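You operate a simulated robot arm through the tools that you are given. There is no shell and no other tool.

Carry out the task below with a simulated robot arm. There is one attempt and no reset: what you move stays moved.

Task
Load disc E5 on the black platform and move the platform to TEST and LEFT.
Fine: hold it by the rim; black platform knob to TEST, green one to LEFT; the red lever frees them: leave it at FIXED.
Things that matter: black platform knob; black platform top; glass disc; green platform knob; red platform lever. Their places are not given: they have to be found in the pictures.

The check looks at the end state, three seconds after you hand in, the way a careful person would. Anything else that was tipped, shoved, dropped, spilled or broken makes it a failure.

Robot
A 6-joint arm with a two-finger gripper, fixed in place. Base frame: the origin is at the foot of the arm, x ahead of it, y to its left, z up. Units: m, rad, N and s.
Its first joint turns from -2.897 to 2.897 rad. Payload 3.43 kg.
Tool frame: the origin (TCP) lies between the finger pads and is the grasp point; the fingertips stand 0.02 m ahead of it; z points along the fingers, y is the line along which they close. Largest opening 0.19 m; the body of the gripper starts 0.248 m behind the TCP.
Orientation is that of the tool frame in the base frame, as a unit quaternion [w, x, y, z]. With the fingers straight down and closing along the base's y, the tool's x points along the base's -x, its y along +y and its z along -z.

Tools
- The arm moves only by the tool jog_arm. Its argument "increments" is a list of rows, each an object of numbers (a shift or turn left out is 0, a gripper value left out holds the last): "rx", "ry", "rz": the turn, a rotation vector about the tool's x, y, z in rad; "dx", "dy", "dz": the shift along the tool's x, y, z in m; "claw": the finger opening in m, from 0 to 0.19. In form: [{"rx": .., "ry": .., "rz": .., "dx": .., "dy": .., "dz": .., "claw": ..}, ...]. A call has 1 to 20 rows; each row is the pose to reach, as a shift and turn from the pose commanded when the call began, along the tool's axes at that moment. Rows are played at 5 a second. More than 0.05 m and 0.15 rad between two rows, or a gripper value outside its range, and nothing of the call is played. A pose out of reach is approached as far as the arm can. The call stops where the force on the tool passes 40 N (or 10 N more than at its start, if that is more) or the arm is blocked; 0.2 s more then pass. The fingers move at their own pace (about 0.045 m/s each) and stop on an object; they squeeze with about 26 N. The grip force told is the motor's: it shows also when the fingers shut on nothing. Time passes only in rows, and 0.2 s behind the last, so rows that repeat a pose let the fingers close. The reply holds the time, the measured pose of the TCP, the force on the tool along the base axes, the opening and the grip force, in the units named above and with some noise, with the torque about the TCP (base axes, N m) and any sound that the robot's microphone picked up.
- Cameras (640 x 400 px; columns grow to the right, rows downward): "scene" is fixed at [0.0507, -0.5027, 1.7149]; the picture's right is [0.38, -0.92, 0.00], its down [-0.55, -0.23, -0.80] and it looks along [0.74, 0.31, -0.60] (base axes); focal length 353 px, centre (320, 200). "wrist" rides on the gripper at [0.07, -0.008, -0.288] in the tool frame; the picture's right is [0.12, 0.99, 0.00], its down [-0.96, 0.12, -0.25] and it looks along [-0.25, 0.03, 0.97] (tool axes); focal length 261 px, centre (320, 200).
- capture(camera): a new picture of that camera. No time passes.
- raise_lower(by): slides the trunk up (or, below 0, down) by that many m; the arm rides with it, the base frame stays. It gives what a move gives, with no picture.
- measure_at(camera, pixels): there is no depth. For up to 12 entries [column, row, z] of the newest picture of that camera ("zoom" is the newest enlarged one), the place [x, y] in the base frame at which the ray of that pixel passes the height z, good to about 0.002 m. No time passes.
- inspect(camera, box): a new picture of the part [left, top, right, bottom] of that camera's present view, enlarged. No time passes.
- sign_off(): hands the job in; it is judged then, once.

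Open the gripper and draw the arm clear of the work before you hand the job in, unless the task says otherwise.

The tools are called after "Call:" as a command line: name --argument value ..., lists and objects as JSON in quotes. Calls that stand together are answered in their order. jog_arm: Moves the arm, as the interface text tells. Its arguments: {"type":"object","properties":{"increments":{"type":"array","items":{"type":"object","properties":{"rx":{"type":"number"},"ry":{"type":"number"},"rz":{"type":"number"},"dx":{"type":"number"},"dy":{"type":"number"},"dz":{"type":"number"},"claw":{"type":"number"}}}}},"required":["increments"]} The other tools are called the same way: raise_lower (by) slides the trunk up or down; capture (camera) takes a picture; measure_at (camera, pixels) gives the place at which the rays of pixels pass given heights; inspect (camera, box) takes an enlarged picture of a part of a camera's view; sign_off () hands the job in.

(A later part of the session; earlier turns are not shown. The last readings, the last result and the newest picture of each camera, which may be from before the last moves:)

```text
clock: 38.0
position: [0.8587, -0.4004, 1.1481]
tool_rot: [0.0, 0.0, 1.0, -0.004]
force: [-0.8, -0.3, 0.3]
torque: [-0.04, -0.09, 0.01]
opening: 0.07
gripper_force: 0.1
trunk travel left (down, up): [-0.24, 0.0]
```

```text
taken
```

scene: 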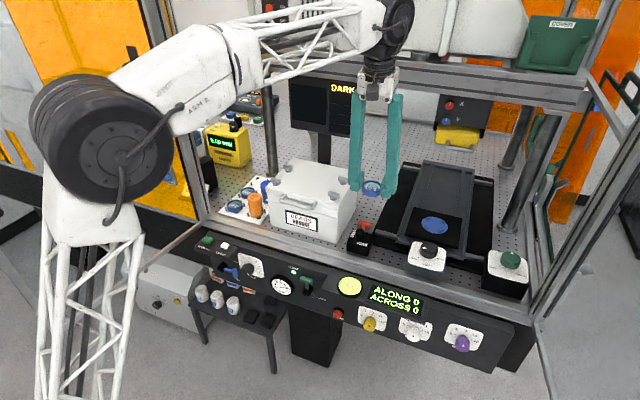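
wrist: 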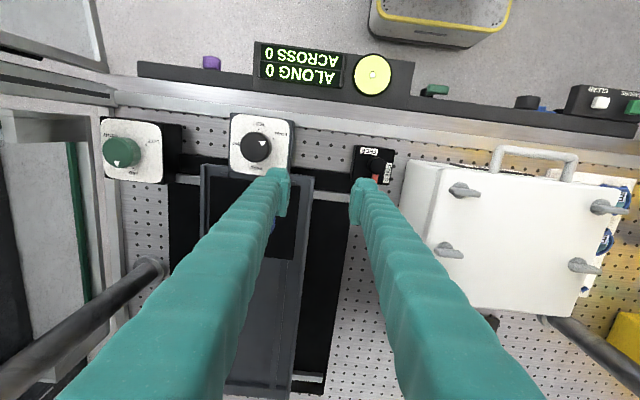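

Now straight down-pointing at (0.859,−0.400,1.148). I move above the T-bar at (0.880,−0.310) and come down to z≈1.06 for a check.

Call:
jog_arm --increments '[{"dx": -0.007, "dy": 0.03}, {"dx": -0.014, "dy": 0.06}, {"dx": -0.021, "dy": 0.0904}, {"dx": -0.021, "dy": 0.0904, "dz": 0.03}, {"dx": -0.021, "dy": 0.0904, "dz": 0.06}, {"dx": -0.021, "dy": 0.0904, "dz": 0.088}, {"dx": -0.021, "dy": 0.0904, "dz": 0.088}]'

Call:
capture --camera "wrist"

Call:
inspect --camera "wrist" --box '[260, 120, 380, 220]'

Call:
inspect --camera "scene" --box '[330, 160, 410, 260]'

```text
clock: 39.6
position: [0.8817, -0.3093, 1.0596]
tool_rot: [-0.001, -0.001, 1.0, -0.004]
force: [0.4, 0.8, -0.5]
torque: [0.02, 0.0, -0.02]
opening: 0.0698
gripper_force: 0.2
trunk travel left (down, up): [-0.24, 0.0]
```

```text
taken
```

wrist: 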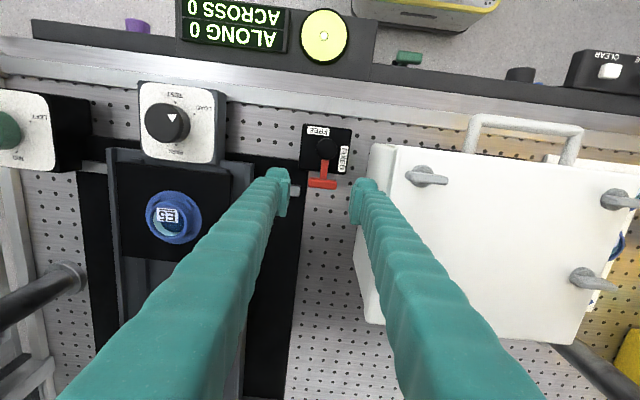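

```text
4.00 times, centred on (320, 170) of wrist
```

zoom: 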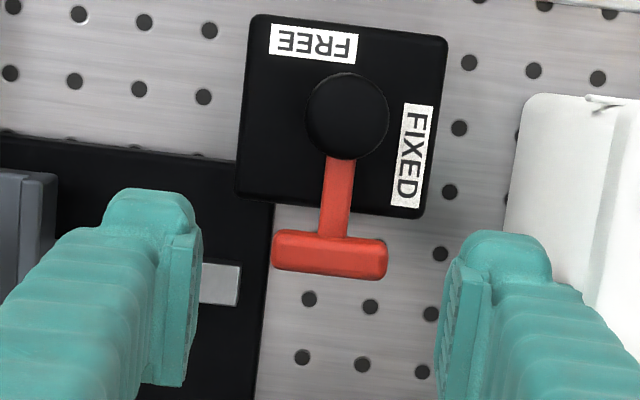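

```text
4.00 times, centred on (370, 210) of scene
```

zoom: 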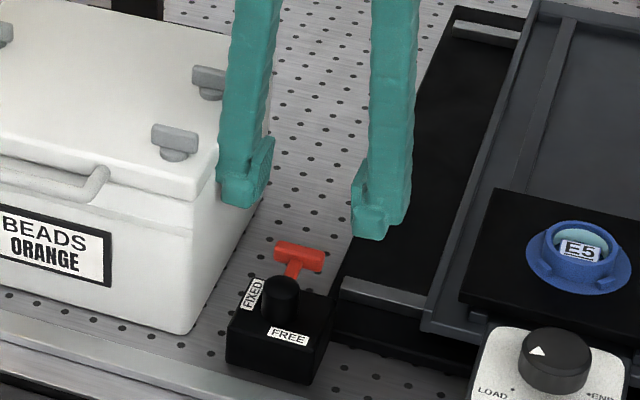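

The T-bar is centered below the open fingers. I measure the T-bar and hub again from this closer view.

Call:
measure_at --camera "wrist" --pixels '[[322.5, 183.75, 0.998], [308.5, 182, 0.998], [337, 185.5, 0.998], [326.75, 149.25, 1.002], [316.5, 149.25, 1.002], [337, 149.25, 1.002]]'

```text
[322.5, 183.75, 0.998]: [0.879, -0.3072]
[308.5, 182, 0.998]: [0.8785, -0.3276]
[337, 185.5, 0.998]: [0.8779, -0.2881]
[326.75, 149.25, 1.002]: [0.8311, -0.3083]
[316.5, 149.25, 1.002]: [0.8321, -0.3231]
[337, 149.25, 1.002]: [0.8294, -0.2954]
```

T-bar center (0.878,−0.308), 40 mm long; hub (0.831,−0.3085). I descend to TCP z≈1.002 with opening 0.07.

Call:
jog_arm --increments '[{"dx": 0.001, "dy": 0.001, "dz": 0.02, "claw": 0.065}, {"dx": 0.0015, "dy": 0.001, "dz": 0.038}, {"dx": 0.0015, "dy": 0.001, "dz": 0.05}, {"dx": 0.0015, "dy": 0.001, "dz": 0.0576}, {"dx": 0.0015, "dy": 0.001, "dz": 0.0576}]'

Call:
inspect --camera "wrist" --box '[270, 130, 370, 220]'

Call:
inspect --camera "scene" --box '[340, 190, 400, 250]'

```text
clock: 40.8
position: [0.8791, -0.3086, 1.0028]
tool_rot: [-0.002, 0.0, 1.0, -0.003]
force: [-0.2, -0.7, 0.3]
torque: [-0.01, 0.0, -0.06]
opening: 0.0652
gripper_force: 0.1
trunk travel left (down, up): [-0.24, 0.0]
```

```text
4.44 times, centred on (320, 175) of wrist
```

zoom: 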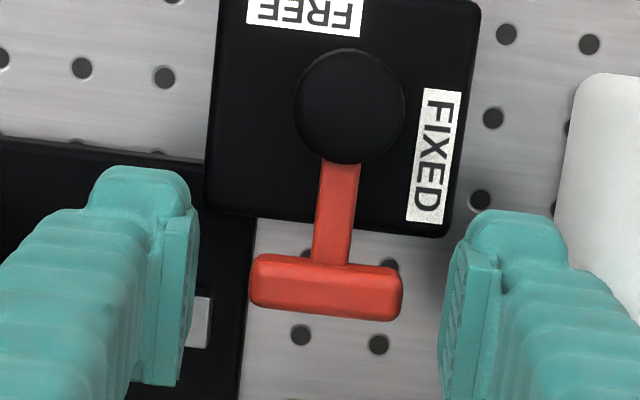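

```text
6.67 times, centred on (370, 220) of scene
```

zoom: 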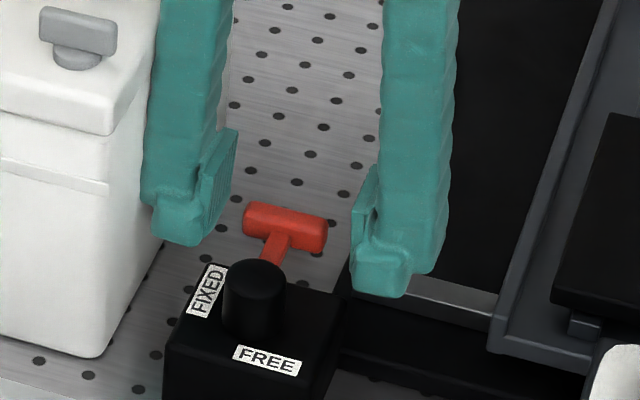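

Fingers flank the T-bar ends with no contact. I close on the T-bar.

Call:
jog_arm --increments '[{"claw": 0.05}, {"claw": 0.042}, {"claw": 0.034}, {"claw": 0.034}, {"claw": 0.034}]'

Call:
inspect --camera "wrist" --box '[270, 130, 370, 220]'

Call:
inspect --camera "scene" --box '[340, 190, 400, 250]'

```text
clock: 42.0
position: [0.8791, -0.3102, 1.0022]
tool_rot: [0.0, -0.001, 1.0, -0.003]
force: [0.6, 3.2, -1.2]
torque: [0.03, 0.0, -0.07]
opening: 0.0393
gripper_force: 45.2
trunk travel left (down, up): [-0.24, 0.0]
```

```text
4.44 times, centred on (320, 175) of wrist
```

zoom: 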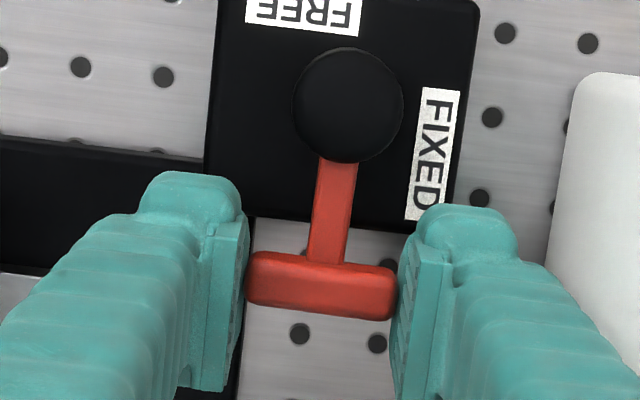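

```text
6.67 times, centred on (370, 220) of scene
```

zoom: 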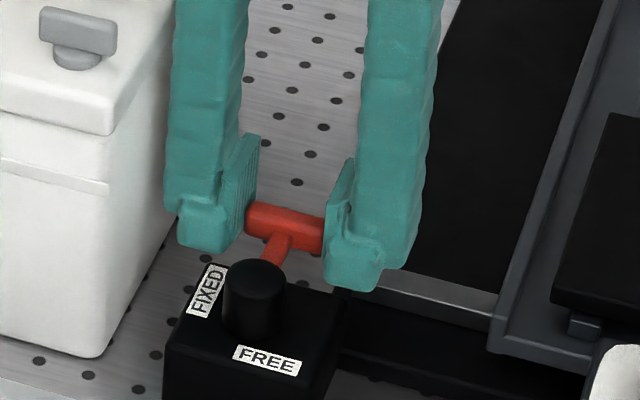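

The T-bar is gripped (opening 0.039). I start turning it about the hub clockwise (toward −y) by 0.3 rad and read the forces.

Call:
jog_arm --increments '[{"dx": 6e-05, "dy": -0.0024, "rz": 0.05}, {"dx": 0.00024, "dy": -0.0048, "rz": 0.1}, {"dx": 0.00054, "dy": -0.0072, "rz": 0.15}, {"dx": 0.00096, "dy": -0.0095, "rz": 0.2}, {"dx": 0.0015, "dy": -0.0119, "rz": 0.25}, {"dx": 0.00214, "dy": -0.0142, "rz": 0.3}]'

Call:
inspect --camera "wrist" --box '[260, 110, 380, 220]'

Call:
inspect --camera "scene" --box '[340, 190, 400, 250]'

```text
clock: 43.4
position: [0.877, -0.3237, 1.0022]
tool_rot: [0.002, 0.15, 0.989, -0.003]
force: [7.7, -2.5, 7.2]
torque: [0.09, 0.0, 0.0]
opening: 0.0391
gripper_force: 44.9
trunk travel left (down, up): [-0.24, 0.0]
```

```text
3.64 times, centred on (320, 165) of wrist
```

zoom: 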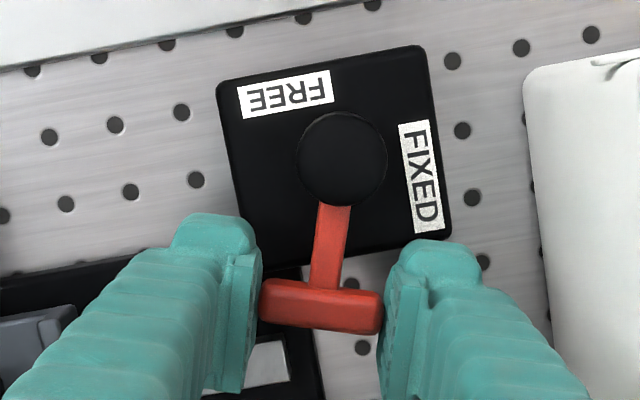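

```text
6.67 times, centred on (370, 220) of scene
```

zoom: 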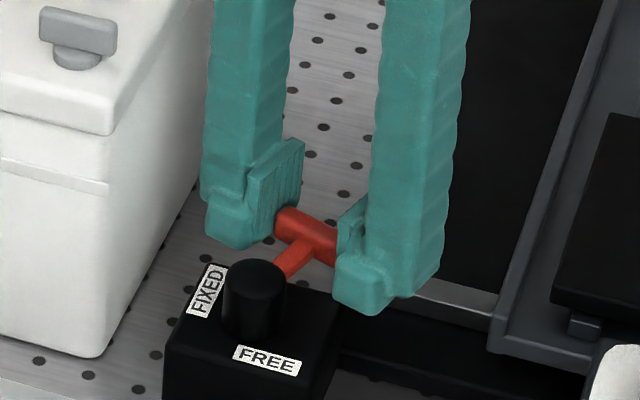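

The lever follows toward FREE. There is a slight upward/outward contact, so I add 1.5 mm outward and 1.5 mm up and continue turning another 0.6 rad.

Call:
jog_arm --increments '[{"dx": -0.0009, "dy": -0.0048, "dz": -0.0015, "rz": 0.1}, {"dx": -0.0005, "dy": -0.0095, "dz": -0.0015, "rz": 0.2}, {"dx": 0.0006, "dy": -0.0142, "dz": -0.0015, "rz": 0.3}, {"dx": 0.0023, "dy": -0.0187, "dz": -0.0015, "rz": 0.4}, {"dx": 0.0044, "dy": -0.023, "dz": -0.0015, "rz": 0.5}, {"dx": 0.0069, "dy": -0.0271, "dz": -0.0015, "rz": 0.6}]'

Call:
inspect --camera "wrist" --box '[260, 110, 380, 220]'

Call:
inspect --camera "scene" --box '[340, 190, 400, 250]'

```text
clock: 44.8
position: [0.8613, -0.3457, 1.0029]
tool_rot: [0.0, 0.435, 0.9, -0.004]
force: [-20.3, 8.1, -18.5]
torque: [0.28, 0.12, 0.5]
opening: 0.0391
gripper_force: 44.9
trunk travel left (down, up): [-0.24, 0.0]
```

```text
3.64 times, centred on (320, 165) of wrist
```

zoom: 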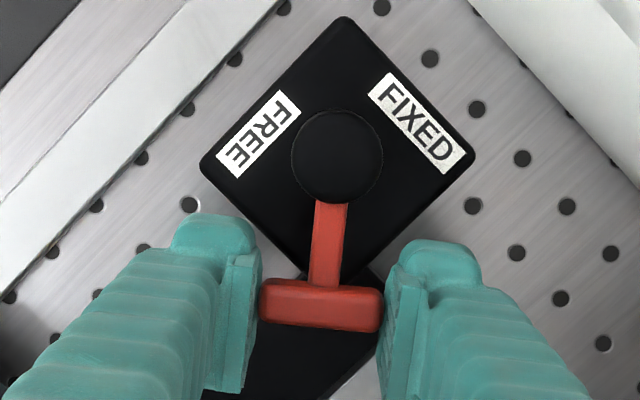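

```text
6.67 times, centred on (370, 220) of scene
```

zoom: 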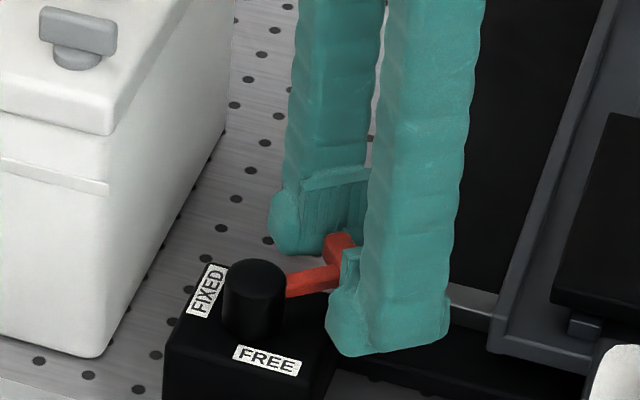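

The offset outward/up was unnecessary (grip is stiff): I take it back by ~1 mm and continue turning to about 86°.

Call:
jog_arm --increments '[{"dx": 0.0012, "dy": -0.0047, "dz": 0.0011, "rz": 0.1}, {"dx": 0.0019, "dy": -0.0093, "dz": 0.0011, "rz": 0.2}, {"dx": 0.0031, "dy": -0.0139, "dz": 0.0011, "rz": 0.3}, {"dx": 0.0047, "dy": -0.0183, "dz": 0.0011, "rz": 0.4}, {"dx": 0.0068, "dy": -0.0225, "dz": 0.0011, "rz": 0.5}, {"dx": 0.0092, "dy": -0.0265, "dz": 0.0011, "rz": 0.6}]'

Call:
inspect --camera "wrist" --box '[260, 110, 380, 220]'

Call:
inspect --camera "scene" --box '[340, 190, 400, 250]'

```text
clock: 46.2
position: [0.8355, -0.3577, 1.0024]
tool_rot: [0.003, 0.683, 0.731, -0.002]
force: [-13.8, -11.4, -10.1]
torque: [0.14, 0.01, 0.69]
opening: 0.0389
gripper_force: 44.9
trunk travel left (down, up): [-0.24, 0.0]
```

```text
3.64 times, centred on (320, 165) of wrist
```

zoom: 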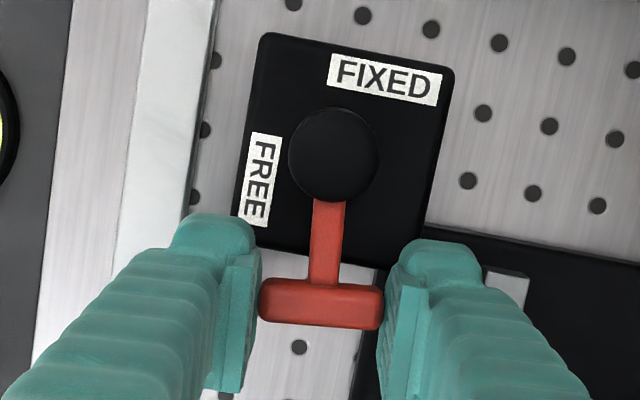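

```text
6.67 times, centred on (370, 220) of scene
```

zoom: 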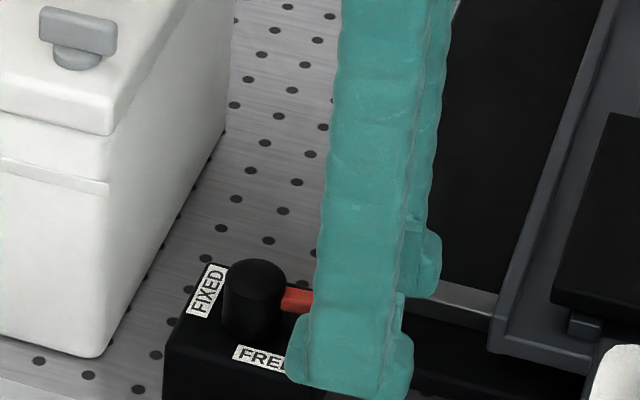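

At 86° and the force pulls in the direction of motion (a detent toward FREE). I complete the last bit to 90°.

Call:
jog_arm --increments '[{"dx": -0.0004, "dy": -0.0019, "dz": 0.0004, "rz": 0.035}, {"dx": -0.0004, "dy": -0.0038, "dz": 0.0005, "rz": 0.07}, {"dx": -0.0004, "dy": -0.0038, "dz": 0.0005, "rz": 0.07}]'

Call:
inspect --camera "wrist" --box '[260, 110, 380, 220]'

```text
clock: 47.0
position: [0.8324, -0.359, 1.0023]
tool_rot: [0.003, 0.707, 0.707, -0.003]
force: [-9.1, -24.0, -3.4]
torque: [-0.47, 0.04, 0.46]
opening: 0.0394
gripper_force: 44.8
trunk travel left (down, up): [-0.24, 0.0]
```

```text
3.64 times, centred on (320, 165) of wrist
```

zoom: 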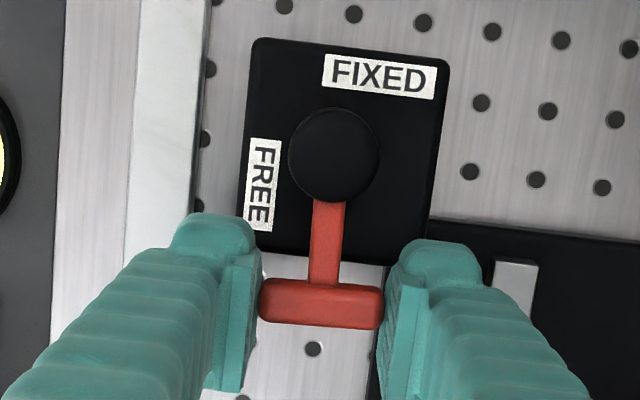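

The lever now lies along FREE (90°). I release the T-bar and check where it rests.

Call:
jog_arm --increments '[{"claw": 0.045}, {"claw": 0.055}, {"claw": 0.065}, {"claw": 0.065}]'

Call:
inspect --camera "wrist" --box '[260, 110, 380, 220]'

```text
clock: 48.0
position: [0.8328, -0.3565, 1.0026]
tool_rot: [0.002, 0.706, 0.708, -0.002]
force: [0.8, -0.2, -0.7]
torque: [0.01, -0.02, -0.01]
opening: 0.0648
gripper_force: 0.1
trunk travel left (down, up): [-0.24, 0.0]
```

```text
3.64 times, centred on (320, 165) of wrist
```

zoom: 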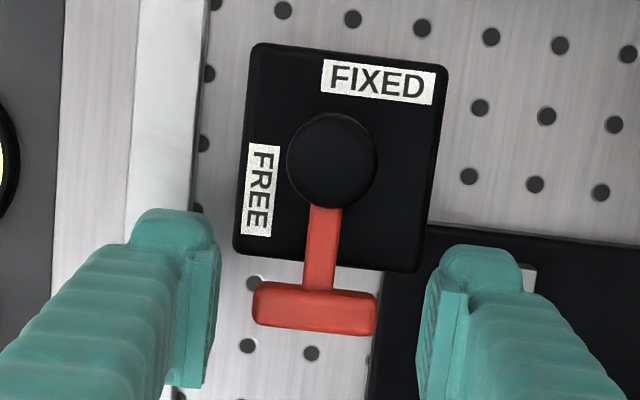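

The lever stays at FREE. I raise the gripper clear and move toward the black knob to view it.

Call:
jog_arm --increments '[{"dz": -0.02}, {"dz": -0.05}, {"dz": -0.08}, {"dz": -0.11}, {"dz": -0.12, "dx": -0.03}, {"dz": -0.12, "dx": -0.06, "dy": -0.005}, {"dz": -0.12, "dx": -0.08, "dy": -0.01}, {"dz": -0.12, "dx": -0.1, "dy": -0.01}]'

Call:
capture --camera "wrist"

Call:
capture --camera "scene"

```text
clock: 49.8
position: [0.821, -0.4571, 1.1234]
tool_rot: [0.002, 0.707, 0.707, -0.003]
force: [-0.3, 0.7, -0.7]
torque: [-0.07, -0.03, 0.01]
opening: 0.065
gripper_force: 0.1
trunk travel left (down, up): [-0.24, 0.0]
```

```text
taken
```

wrist: 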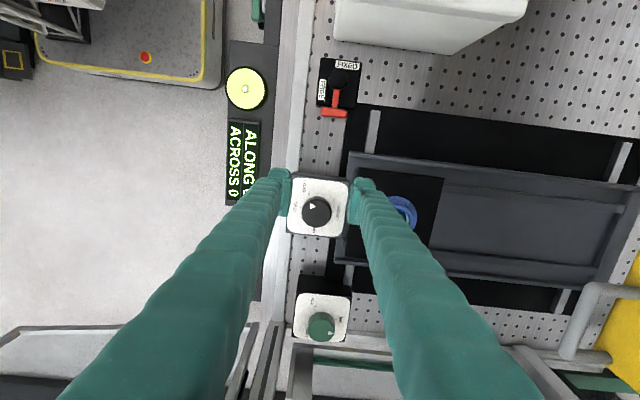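

```text
taken
```

scene: 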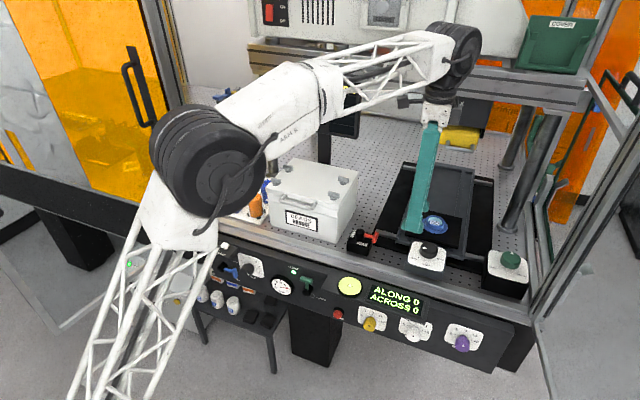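

The black knob is visible at wrist (316,210). I zoom in on it and the green knob.

Call:
inspect --camera "wrist" --box '[270, 160, 370, 250]'

Call:
inspect --camera "scene" --box '[400, 225, 460, 285]'

Call:
inspect --camera "wrist" --box '[280, 270, 370, 360]'

```text
4.44 times, centred on (320, 205) of wrist
```

zoom: 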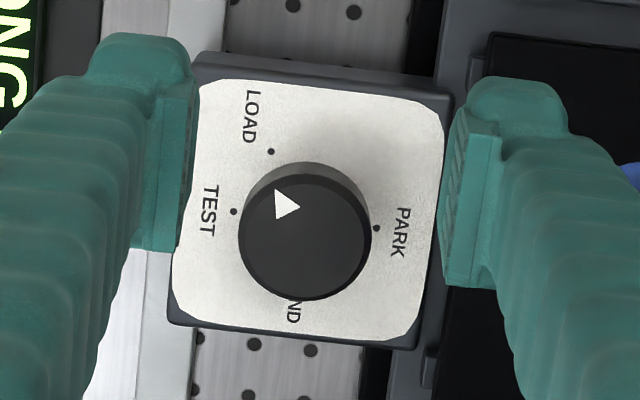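

```text
6.67 times, centred on (430, 255) of scene
```

zoom: 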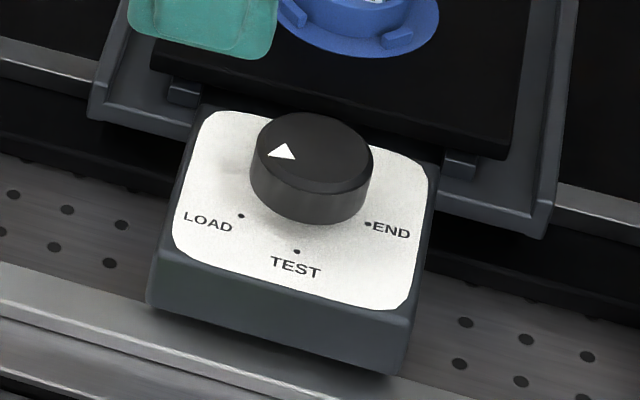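

```text
4.44 times, centred on (325, 315) of wrist
```

zoom: 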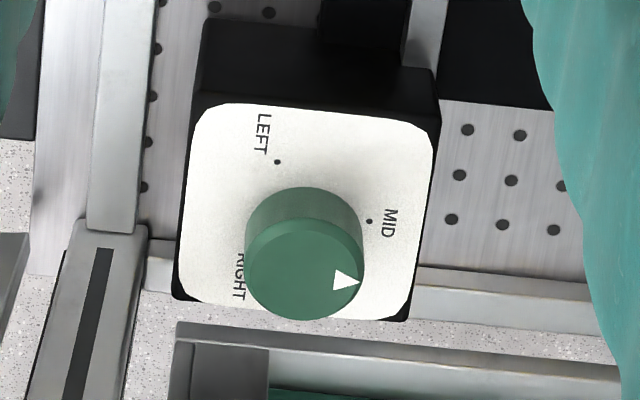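

Call:
measure_at --camera "wrist" --pixels '[[316.4, 213.6, 1.0], [316.4, 213.6, 1.03], [300.6, 207.5, 0.97], [300.6, 207.5, 1.0], [316.8, 208.1, 0.985], [316.8, 208.1, 0.995], [321.4, 329, 1.01], [321.4, 329, 1.04], [315.3, 306.4, 0.99], [336, 319.7, 0.99]]'

Call:
measure_at --camera "scene" --pixels '[[428.5, 247.8, 1.0], [428.5, 247.8, 1.03], [426.55, 262.8, 0.97], [426.55, 262.8, 1.0]]'

```text
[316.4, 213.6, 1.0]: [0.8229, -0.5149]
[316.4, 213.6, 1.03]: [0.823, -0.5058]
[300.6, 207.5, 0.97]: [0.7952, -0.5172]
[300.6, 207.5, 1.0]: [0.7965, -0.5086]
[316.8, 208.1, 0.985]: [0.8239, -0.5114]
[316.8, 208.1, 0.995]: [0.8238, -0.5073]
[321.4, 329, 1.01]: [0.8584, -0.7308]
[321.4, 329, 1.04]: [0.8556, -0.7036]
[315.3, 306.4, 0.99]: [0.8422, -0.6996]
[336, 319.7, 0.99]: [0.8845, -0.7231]
```

```text
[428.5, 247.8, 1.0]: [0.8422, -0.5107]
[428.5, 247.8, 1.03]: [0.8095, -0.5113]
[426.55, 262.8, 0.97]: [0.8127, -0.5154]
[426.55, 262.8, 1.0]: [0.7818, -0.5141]
```

Knob axis is at (0.8235,−0.5105), top 1.018, plate 0.9865, diameter ≈45 mm; LOAD→TEST is ~60° counter‑clockwise from above. I move over it and descend around it.

Call:
jog_arm --increments '[{"dx": -0.027, "dy": 0.001}, {"dx": -0.0534, "dy": 0.0025}, {"dx": -0.0534, "dy": 0.0025, "dz": 0.03}, {"dx": -0.0534, "dy": 0.0025, "dz": 0.06}, {"dx": -0.0534, "dy": 0.0025, "dz": 0.075}, {"dx": -0.0534, "dy": 0.0025, "dz": 0.075}]'

Call:
inspect --camera "wrist" --box '[260, 120, 380, 220]'

Call:
inspect --camera "scene" --box '[390, 205, 470, 275]'

```text
clock: 51.2
position: [0.824, -0.5104, 1.0473]
tool_rot: [0.003, 0.707, 0.707, -0.002]
force: [0.1, 0.3, -0.1]
torque: [0.02, -0.01, -0.02]
opening: 0.0648
gripper_force: 0.0
trunk travel left (down, up): [-0.24, 0.0]
```

```text
4.00 times, centred on (320, 170) of wrist
```

zoom: 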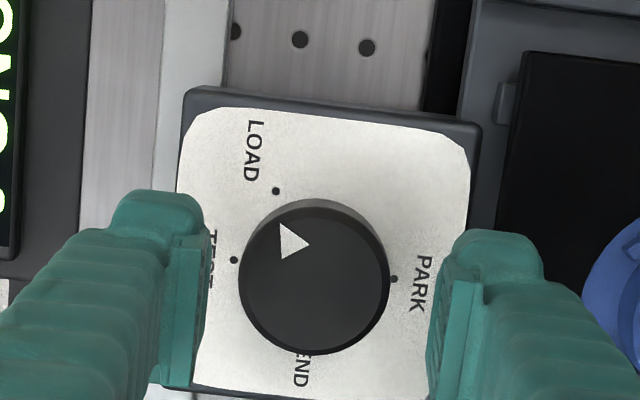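

```text
5.71 times, centred on (430, 240) of scene
```

zoom: 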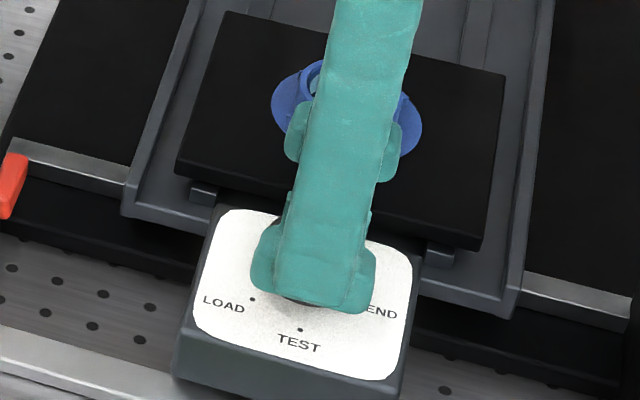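

The knob is centered between the fingers. I descend to TCP z≈1.013 and then close on it.

Call:
jog_arm --increments '[{"dz": 0.015}, {"dz": 0.027}, {"dz": 0.034}, {"dz": 0.034, "claw": 0.05}, {"dz": 0.034, "claw": 0.04}, {"dz": 0.034, "claw": 0.04}, {"dz": 0.034, "claw": 0.04}]'

Call:
inspect --camera "wrist" --box '[260, 120, 380, 220]'

```text
clock: 52.8
position: [0.8219, -0.5107, 1.0144]
tool_rot: [0.002, 0.707, 0.707, -0.003]
force: [-17.8, 2.0, -4.0]
torque: [-0.01, 0.14, -0.01]
opening: 0.0466
gripper_force: 44.8
trunk travel left (down, up): [-0.24, 0.0]
```

```text
4.00 times, centred on (320, 170) of wrist
```

zoom: 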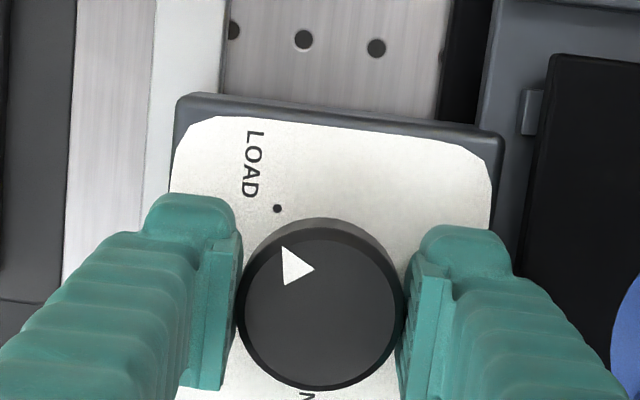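

Knob gripped at 0.0466 with a small −x side load, so I shift −1 mm in x and turn the first 0.3 rad toward TEST (negative rz), checking torque.

Call:
jog_arm --increments '[{"dy": -0.001}, {"dy": -0.001, "rz": -0.1}, {"dy": -0.001, "rz": -0.2}, {"dy": -0.001, "rz": -0.3}]'

Call:
inspect --camera "wrist" --box '[260, 120, 380, 220]'

Call:
capture --camera "scene"

```text
clock: 54.0
position: [0.8212, -0.5094, 1.0147]
tool_rot: [0.0, 0.593, 0.805, -0.005]
force: [-31.6, 0.3, 1.8]
torque: [-1.0, 0.46, -0.66]
opening: 0.0466
gripper_force: 45.4
trunk travel left (down, up): [-0.24, 0.0]
stopped in row 4: the force on the tool passed its limit at 41 N (the readings are from after the stop); the commanded pose is now the measured one
```

```text
4.00 times, centred on (320, 170) of wrist
```

zoom: 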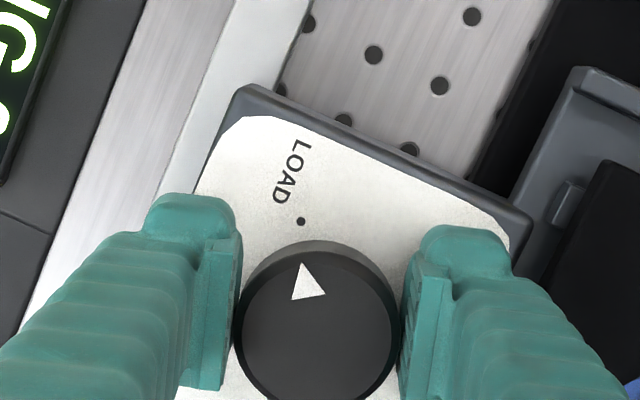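

```text
taken
```

scene: 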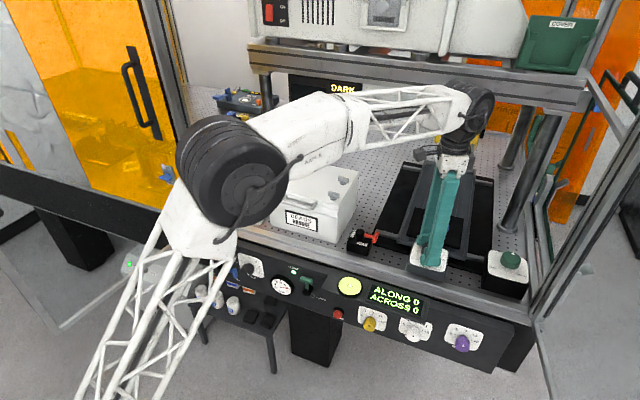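

The pointer still points to LOAD while the gripper turned 0.3 rad, and a 0.65 N·m resistance built up: the knob is still locked. I release it, rise, and re-examine the lever.

Call:
jog_arm --increments '[{"claw": 0.055}, {"claw": 0.068}, {"claw": 0.068}, {"claw": 0.068, "dz": -0.03}, {"dz": -0.06}, {"dz": -0.1}]'

Call:
capture --camera "wrist"

Call:
inspect --camera "scene" --box '[340, 200, 400, 260]'

Call:
inspect --camera "scene" --box '[400, 205, 460, 285]'

```text
clock: 55.4
position: [0.8249, -0.5092, 1.1139]
tool_rot: [0.0, 0.592, 0.806, -0.004]
force: [0.0, 1.0, -0.2]
torque: [0.01, 0.01, -0.01]
opening: 0.0679
gripper_force: 0.1
trunk travel left (down, up): [-0.24, 0.0]
```

```text
taken
```

wrist: 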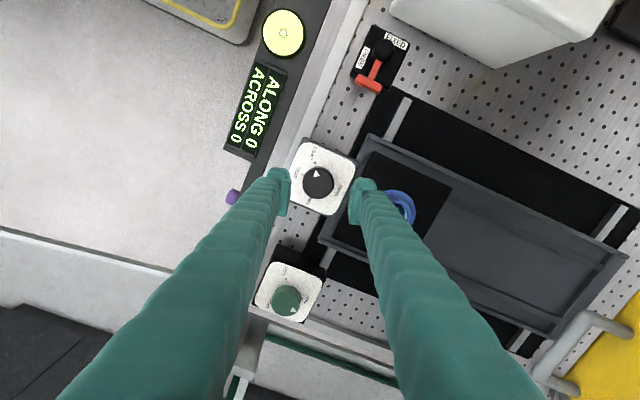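

```text
6.67 times, centred on (370, 230) of scene
```

zoom: 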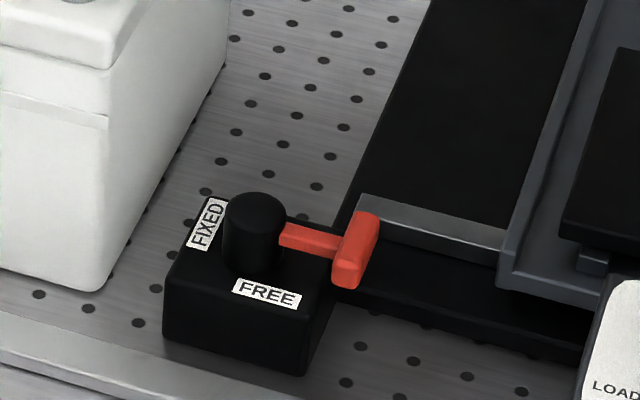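

```text
5.00 times, centred on (430, 245) of scene
```

zoom: 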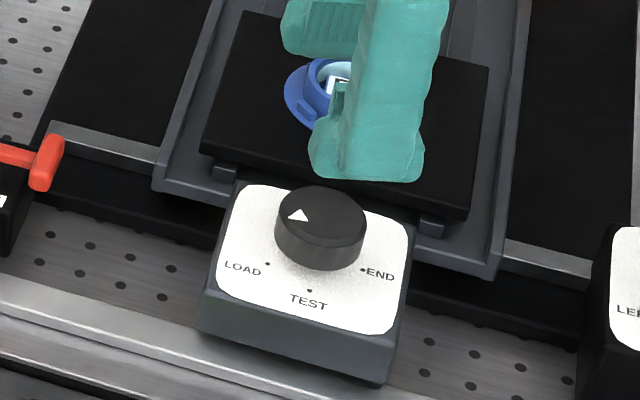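

Call:
inspect --camera "wrist" --box '[280, 130, 360, 220]'

Call:
inspect --camera "scene" --box '[410, 235, 450, 275]'

Call:
inspect --camera "wrist" --box '[340, 15, 420, 105]'

```text
4.44 times, centred on (320, 175) of wrist
```

zoom: 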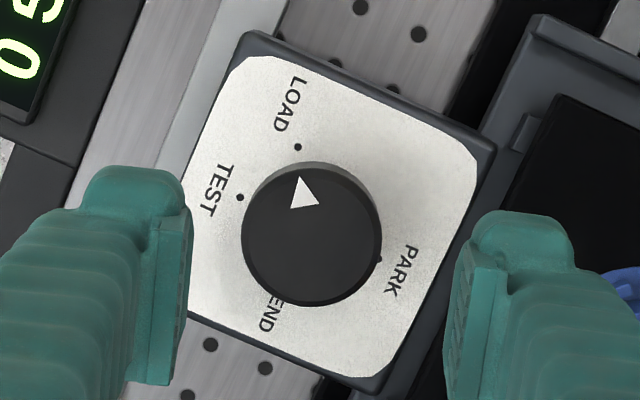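

```text
10.00 times, centred on (430, 255) of scene
```

zoom: 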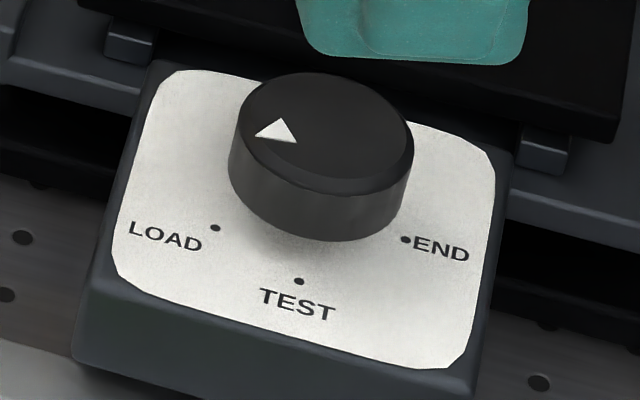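

```text
4.44 times, centred on (380, 60) of wrist
```

zoom: 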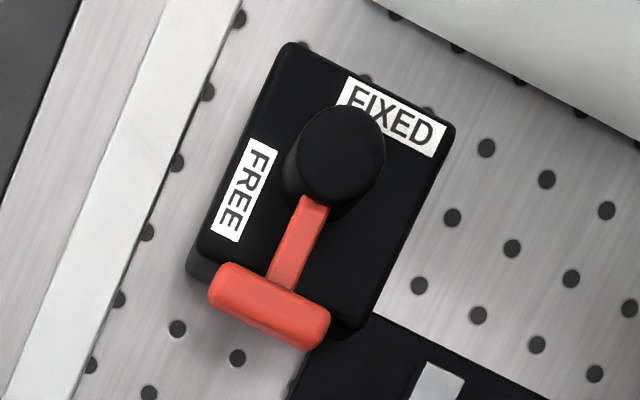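

The knob is unmoved at LOAD, so the lock is still on. The lever torque about its hub was ~0 at 90°, so maybe it is not yet at its FREE stop: I return to the T-bar to turn it further and feel for the stop.

Call:
jog_arm --increments '[{"dx": 0.0287, "dy": 0.0104, "rz": 0.06}, {"dx": 0.0575, "dy": 0.0208, "rz": 0.12}, {"dx": 0.0862, "dy": 0.0312, "rz": 0.18}, {"dx": 0.115, "dy": 0.0416, "rz": 0.24}, {"dx": 0.1437, "dy": 0.052, "rz": 0.304}, {"dx": 0.1437, "dy": 0.052, "dz": 0.03, "rz": 0.304}, {"dx": 0.1437, "dy": 0.052, "dz": 0.06, "rz": 0.304}, {"dx": 0.1437, "dy": 0.052, "dz": 0.06, "rz": 0.304}]'

Call:
inspect --camera "wrist" --box '[260, 110, 380, 220]'

```text
clock: 57.2
position: [0.8296, -0.3577, 1.0524]
tool_rot: [0.001, 0.707, 0.707, -0.004]
force: [0.7, -0.1, -0.2]
torque: [0.03, -0.03, 0.01]
opening: 0.0678
gripper_force: 0.0
trunk travel left (down, up): [-0.24, 0.0]
```

```text
3.64 times, centred on (320, 165) of wrist
```

zoom: 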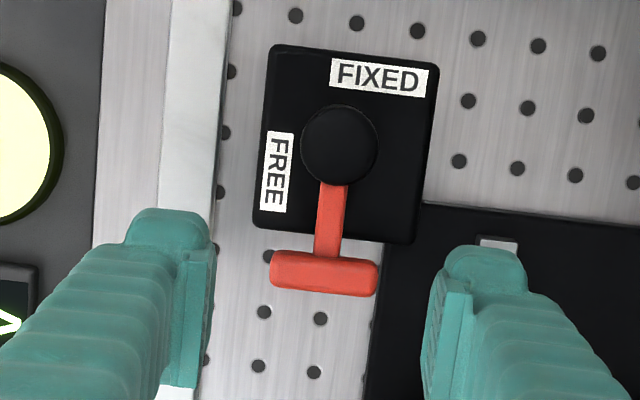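

The lever still points along −y. I descend to the T-bar and close on it.

Call:
jog_arm --increments '[{"dz": 0.02}, {"dz": 0.04}, {"dz": 0.0504}, {"dz": 0.0504, "claw": 0.05}, {"dz": 0.0504, "claw": 0.036}, {"dz": 0.0504, "claw": 0.036}, {"dz": 0.0504, "claw": 0.036}]'

```text
clock: 58.8
position: [0.8307, -0.3583, 1.0026]
tool_rot: [0.001, 0.706, 0.708, -0.004]
force: [-3.7, 0.0, -2.9]
torque: [-0.06, -0.02, 0.08]
opening: 0.0393
gripper_force: 44.9
trunk travel left (down, up): [-0.24, 0.0]
```

I try turning 0.2 rad further clockwise and compute the torque about the hub.

Call:
jog_arm --increments '[{"dx": 6e-05, "dy": -0.0025, "rz": 0.05}, {"dx": 0.00025, "dy": -0.005, "rz": 0.1}, {"dx": 0.00056, "dy": -0.0074, "rz": 0.15}, {"dx": 0.001, "dy": -0.0099, "rz": 0.2}]'

Call:
inspect --camera "wrist" --box '[260, 110, 380, 220]'

```text
clock: 59.6
position: [0.8303, -0.3565, 1.0021]
tool_rot: [0.004, 0.75, 0.661, -0.002]
force: [26.6, 7.9, -10.5]
torque: [-0.1, -0.3, 0.48]
opening: 0.0404
gripper_force: 45.3
trunk travel left (down, up): [-0.24, 0.0]
stopped in row 3: the force on the tool passed its limit at 45 N (the readings are from after the stop); the commanded pose is now the measured one
```

```text
3.64 times, centred on (320, 165) of wrist
```

zoom: 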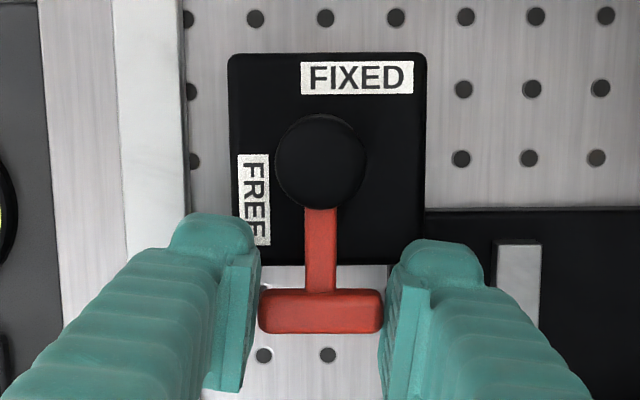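

There is a hard stop here (≈1.75 N·m about the hub), so −y is indeed the end position next to the FREE label. I release the lever and go back to retry the black knob with better centering.

Call:
jog_arm --increments '[{"claw": 0.05}, {"claw": 0.065}, {"claw": 0.065}, {"dz": -0.03}, {"dz": -0.06}, {"dz": -0.1}]'

Call:
inspect --camera "wrist" --box '[260, 90, 380, 200]'

```text
clock: 61.0
position: [0.8257, -0.355, 1.1055]
tool_rot: [0.005, 0.751, 0.66, -0.002]
force: [0.0, 0.7, -0.9]
torque: [0.04, 0.01, -0.01]
opening: 0.0651
gripper_force: 0.0
trunk travel left (down, up): [-0.24, 0.0]
```

```text
3.64 times, centred on (320, 145) of wrist
```

zoom: 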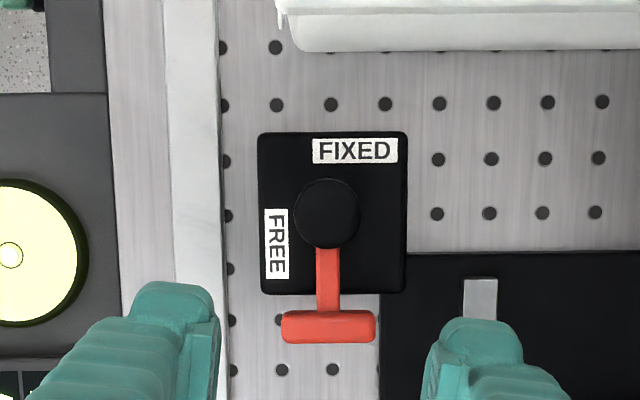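

Lever rests exactly along FREE. I move back over the black knob at (0.822,−0.5105) keeping this yaw, hovering at z≈1.05.

Call:
jog_arm --increments '[{"dx": -0.031, "dy": 0.0032}, {"dx": -0.062, "dy": 0.0064}, {"dx": -0.093, "dy": 0.0095}, {"dx": -0.124, "dy": 0.0127}, {"dx": -0.1548, "dy": 0.0159}, {"dx": -0.1548, "dy": 0.0159, "dz": 0.03}, {"dx": -0.1548, "dy": 0.0159, "dz": 0.055}, {"dx": -0.1548, "dy": 0.0159, "dz": 0.055}]'

Call:
capture --camera "wrist"

Call:
inspect --camera "wrist" --box '[260, 120, 380, 220]'

```text
clock: 62.8
position: [0.8231, -0.5124, 1.0486]
tool_rot: [0.004, 0.751, 0.66, -0.003]
force: [0.1, -0.7, 0.8]
torque: [-0.01, 0.01, -0.01]
opening: 0.0651
gripper_force: 0.1
trunk travel left (down, up): [-0.24, 0.0]
```

```text
taken
```

wrist: 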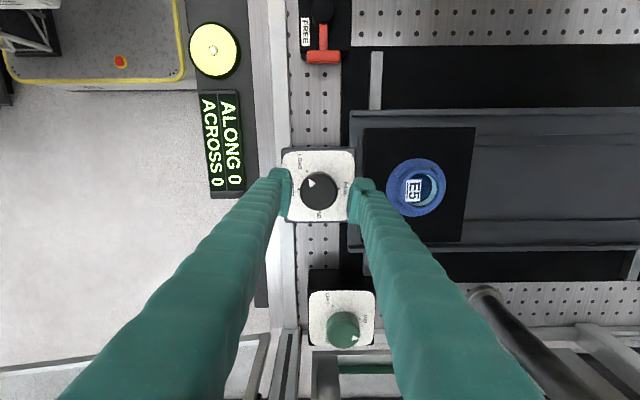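

```text
4.00 times, centred on (320, 170) of wrist
```

zoom: 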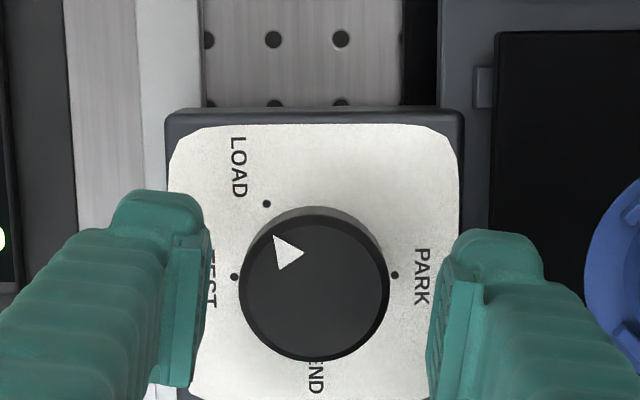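

Call:
measure_at --camera "wrist" --pixels '[[318.5, 192.5, 1.0176], [318.6, 188.9, 0.9865], [300, 193, 1.0176], [337, 193, 1.0176], [364, 180, 1.0]]'

```text
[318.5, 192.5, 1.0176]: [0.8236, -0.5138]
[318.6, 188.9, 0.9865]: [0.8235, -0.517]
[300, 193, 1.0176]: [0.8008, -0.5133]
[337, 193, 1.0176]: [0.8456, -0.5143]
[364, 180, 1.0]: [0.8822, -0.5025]
```

Knob center (0.8235,−0.514) sits under the TCP. I descend and close on it, then read the side loads.

Call:
jog_arm --increments '[{"dz": 0.015}, {"dz": 0.027}, {"dz": 0.034}, {"dz": 0.034, "claw": 0.052}, {"dz": 0.034, "claw": 0.044}, {"dz": 0.034, "claw": 0.04}, {"dz": 0.034, "claw": 0.04}]'

```text
clock: 64.4
position: [0.8212, -0.5141, 1.0141]
tool_rot: [0.004, 0.751, 0.66, -0.002]
force: [-3.0, 1.5, -0.8]
torque: [0.02, 0.01, 0.0]
opening: 0.0463
gripper_force: 44.9
trunk travel left (down, up): [-0.24, 0.0]
```

Well-centered now (3 N). I turn in small steps −0.05 … −0.15 rad and read the torque.

Call:
jog_arm --increments '[{"rz": -0.04}, {"rz": -0.08}, {"rz": -0.12}, {"rz": -0.16}]'

Call:
inspect --camera "wrist" --box '[260, 120, 380, 220]'

```text
clock: 65.4
position: [0.8223, -0.5132, 1.0151]
tool_rot: [0.004, 0.696, 0.718, -0.003]
force: [-2.4, 0.8, -5.2]
torque: [0.02, 0.01, -0.84]
opening: 0.0463
gripper_force: 45.4
trunk travel left (down, up): [-0.24, 0.0]
```

```text
4.00 times, centred on (320, 170) of wrist
```

zoom: 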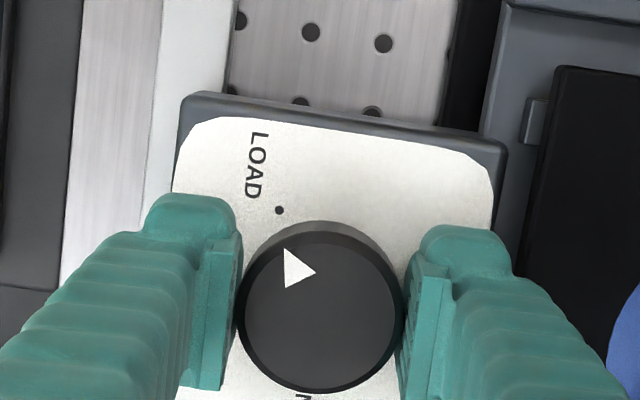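

A clean −0.84 N·m resists and the pointer stays at LOAD. I test the opposite direction slightly to tell whether it is locked both ways.

Call:
jog_arm --increments '[{"rz": 0.06}, {"rz": 0.12}, {"rz": 0.18}, {"rz": 0.24}, {"rz": 0.28}]'

Call:
inspect --camera "wrist" --box '[260, 120, 380, 220]'

```text
clock: 66.6
position: [0.8212, -0.5125, 1.016]
tool_rot: [0.004, 0.79, 0.614, -0.002]
force: [-6.4, 1.0, -13.1]
torque: [-0.06, 0.06, 0.04]
opening: 0.0464
gripper_force: 45.0
trunk travel left (down, up): [-0.24, 0.0]
```

```text
4.00 times, centred on (320, 170) of wrist
```

zoom: 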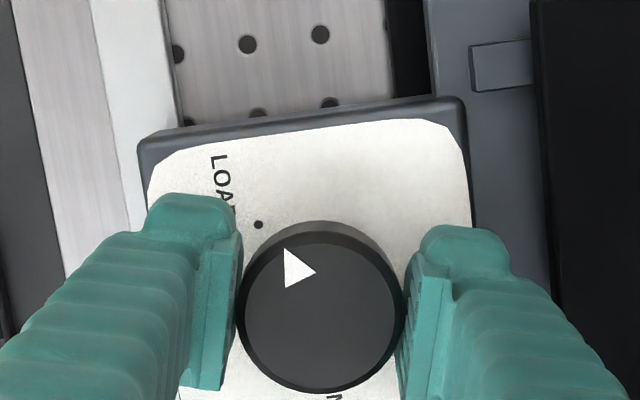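

In this direction the knob turned freely with the fingers (pointer moved ~16° from LOAD toward PARK, torque ~0): so it is unlocked, and there is an end stop on the TEST side of LOAD. I look at how the platform moved.

Call:
capture --camera "scene"

Call:
inspect --camera "scene" --box '[380, 150, 500, 280]'

Call:
capture --camera "wrist"

```text
taken
```

scene: 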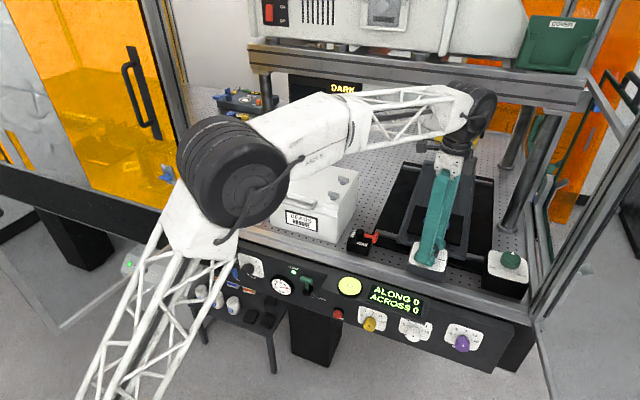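

```text
3.08 times, centred on (440, 215) of scene
```

zoom: 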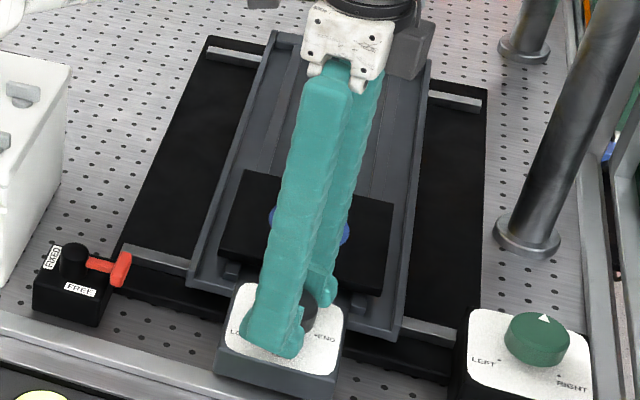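

```text
taken
```

wrist: 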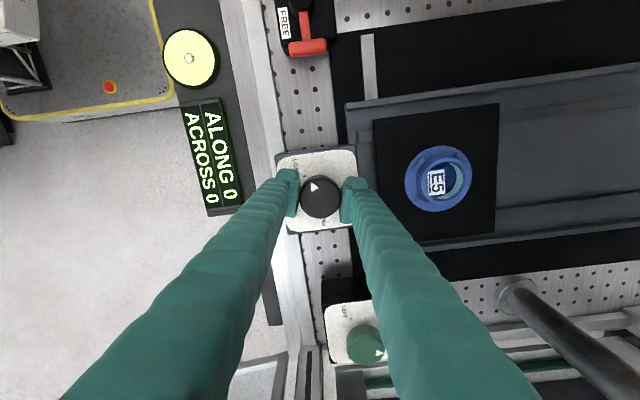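

Call:
measure_at --camera "wrist" --pixels '[[438, 181, 1.012], [438, 181, 0.997], [375, 180, 0.997], [497, 170, 0.997]]'

```text
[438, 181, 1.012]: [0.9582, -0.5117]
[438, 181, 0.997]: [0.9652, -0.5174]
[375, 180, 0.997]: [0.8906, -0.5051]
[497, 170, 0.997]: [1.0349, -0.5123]
```

The platform slid ~9 mm back for ~16° of knob, disc riding along. TEST must therefore be reached clockwise (LOAD→PARK→END→TEST). I continue turning clockwise 0.8 rad with this grip.

Call:
jog_arm --increments '[{"rz": 0.1, "dz": 0.001}, {"rz": 0.2, "dz": 0.001}, {"rz": 0.3, "dz": 0.001}, {"rz": 0.4, "dz": 0.001}, {"rz": 0.5, "dz": 0.001}, {"rz": 0.6, "dz": 0.001}, {"rz": 0.7, "dz": 0.001}, {"rz": 0.8, "dz": 0.001}]'

Call:
capture --camera "wrist"

Call:
inspect --camera "scene" --box '[380, 150, 500, 280]'

```text
clock: 68.4
position: [0.8221, -0.513, 1.015]
tool_rot: [0.006, 0.966, 0.258, 0.001]
force: [-2.7, -1.8, -1.7]
torque: [-0.08, 0.16, 0.05]
opening: 0.0464
gripper_force: 44.8
trunk travel left (down, up): [-0.24, 0.0]
```

```text
taken
```

wrist: 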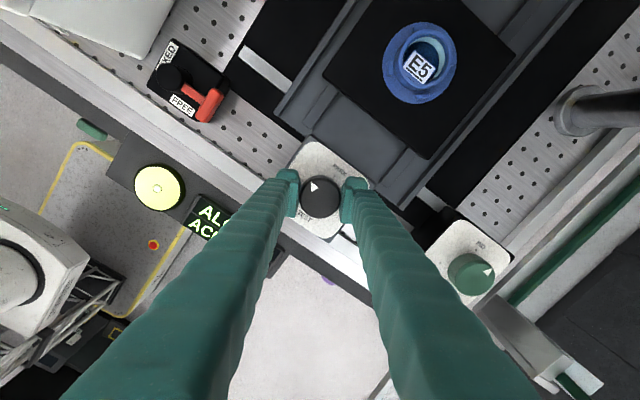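

```text
3.08 times, centred on (440, 215) of scene
```

zoom: 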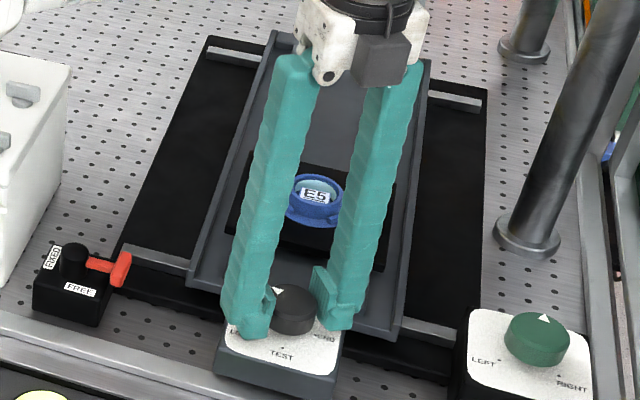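

The platform slides back smoothly with E5 on it. I keep turning another 0.7 rad.

Call:
jog_arm --increments '[{"rz": 0.1}, {"rz": 0.2}, {"rz": 0.3}, {"rz": 0.4}, {"rz": 0.5}, {"rz": 0.6}, {"rz": 0.7}]'

Call:
capture --camera "wrist"

Call:
inspect --camera "scene" --box '[380, 150, 500, 280]'

```text
clock: 70.0
position: [0.8224, -0.5142, 1.0158]
tool_rot: [0.004, 0.996, -0.09, 0.002]
force: [6.1, -0.1, 12.1]
torque: [0.03, 0.05, 0.02]
opening: 0.0468
gripper_force: 45.5
trunk travel left (down, up): [-0.24, 0.0]
```

```text
taken
```

wrist: 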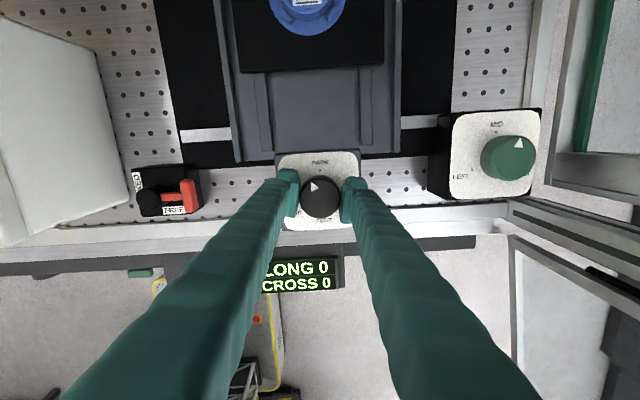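

```text
3.08 times, centred on (440, 215) of scene
```

zoom: 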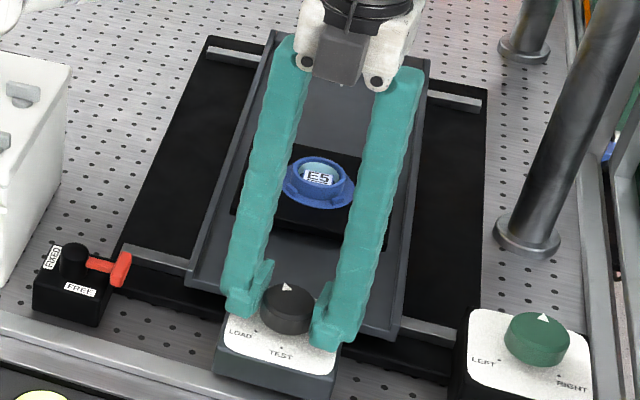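

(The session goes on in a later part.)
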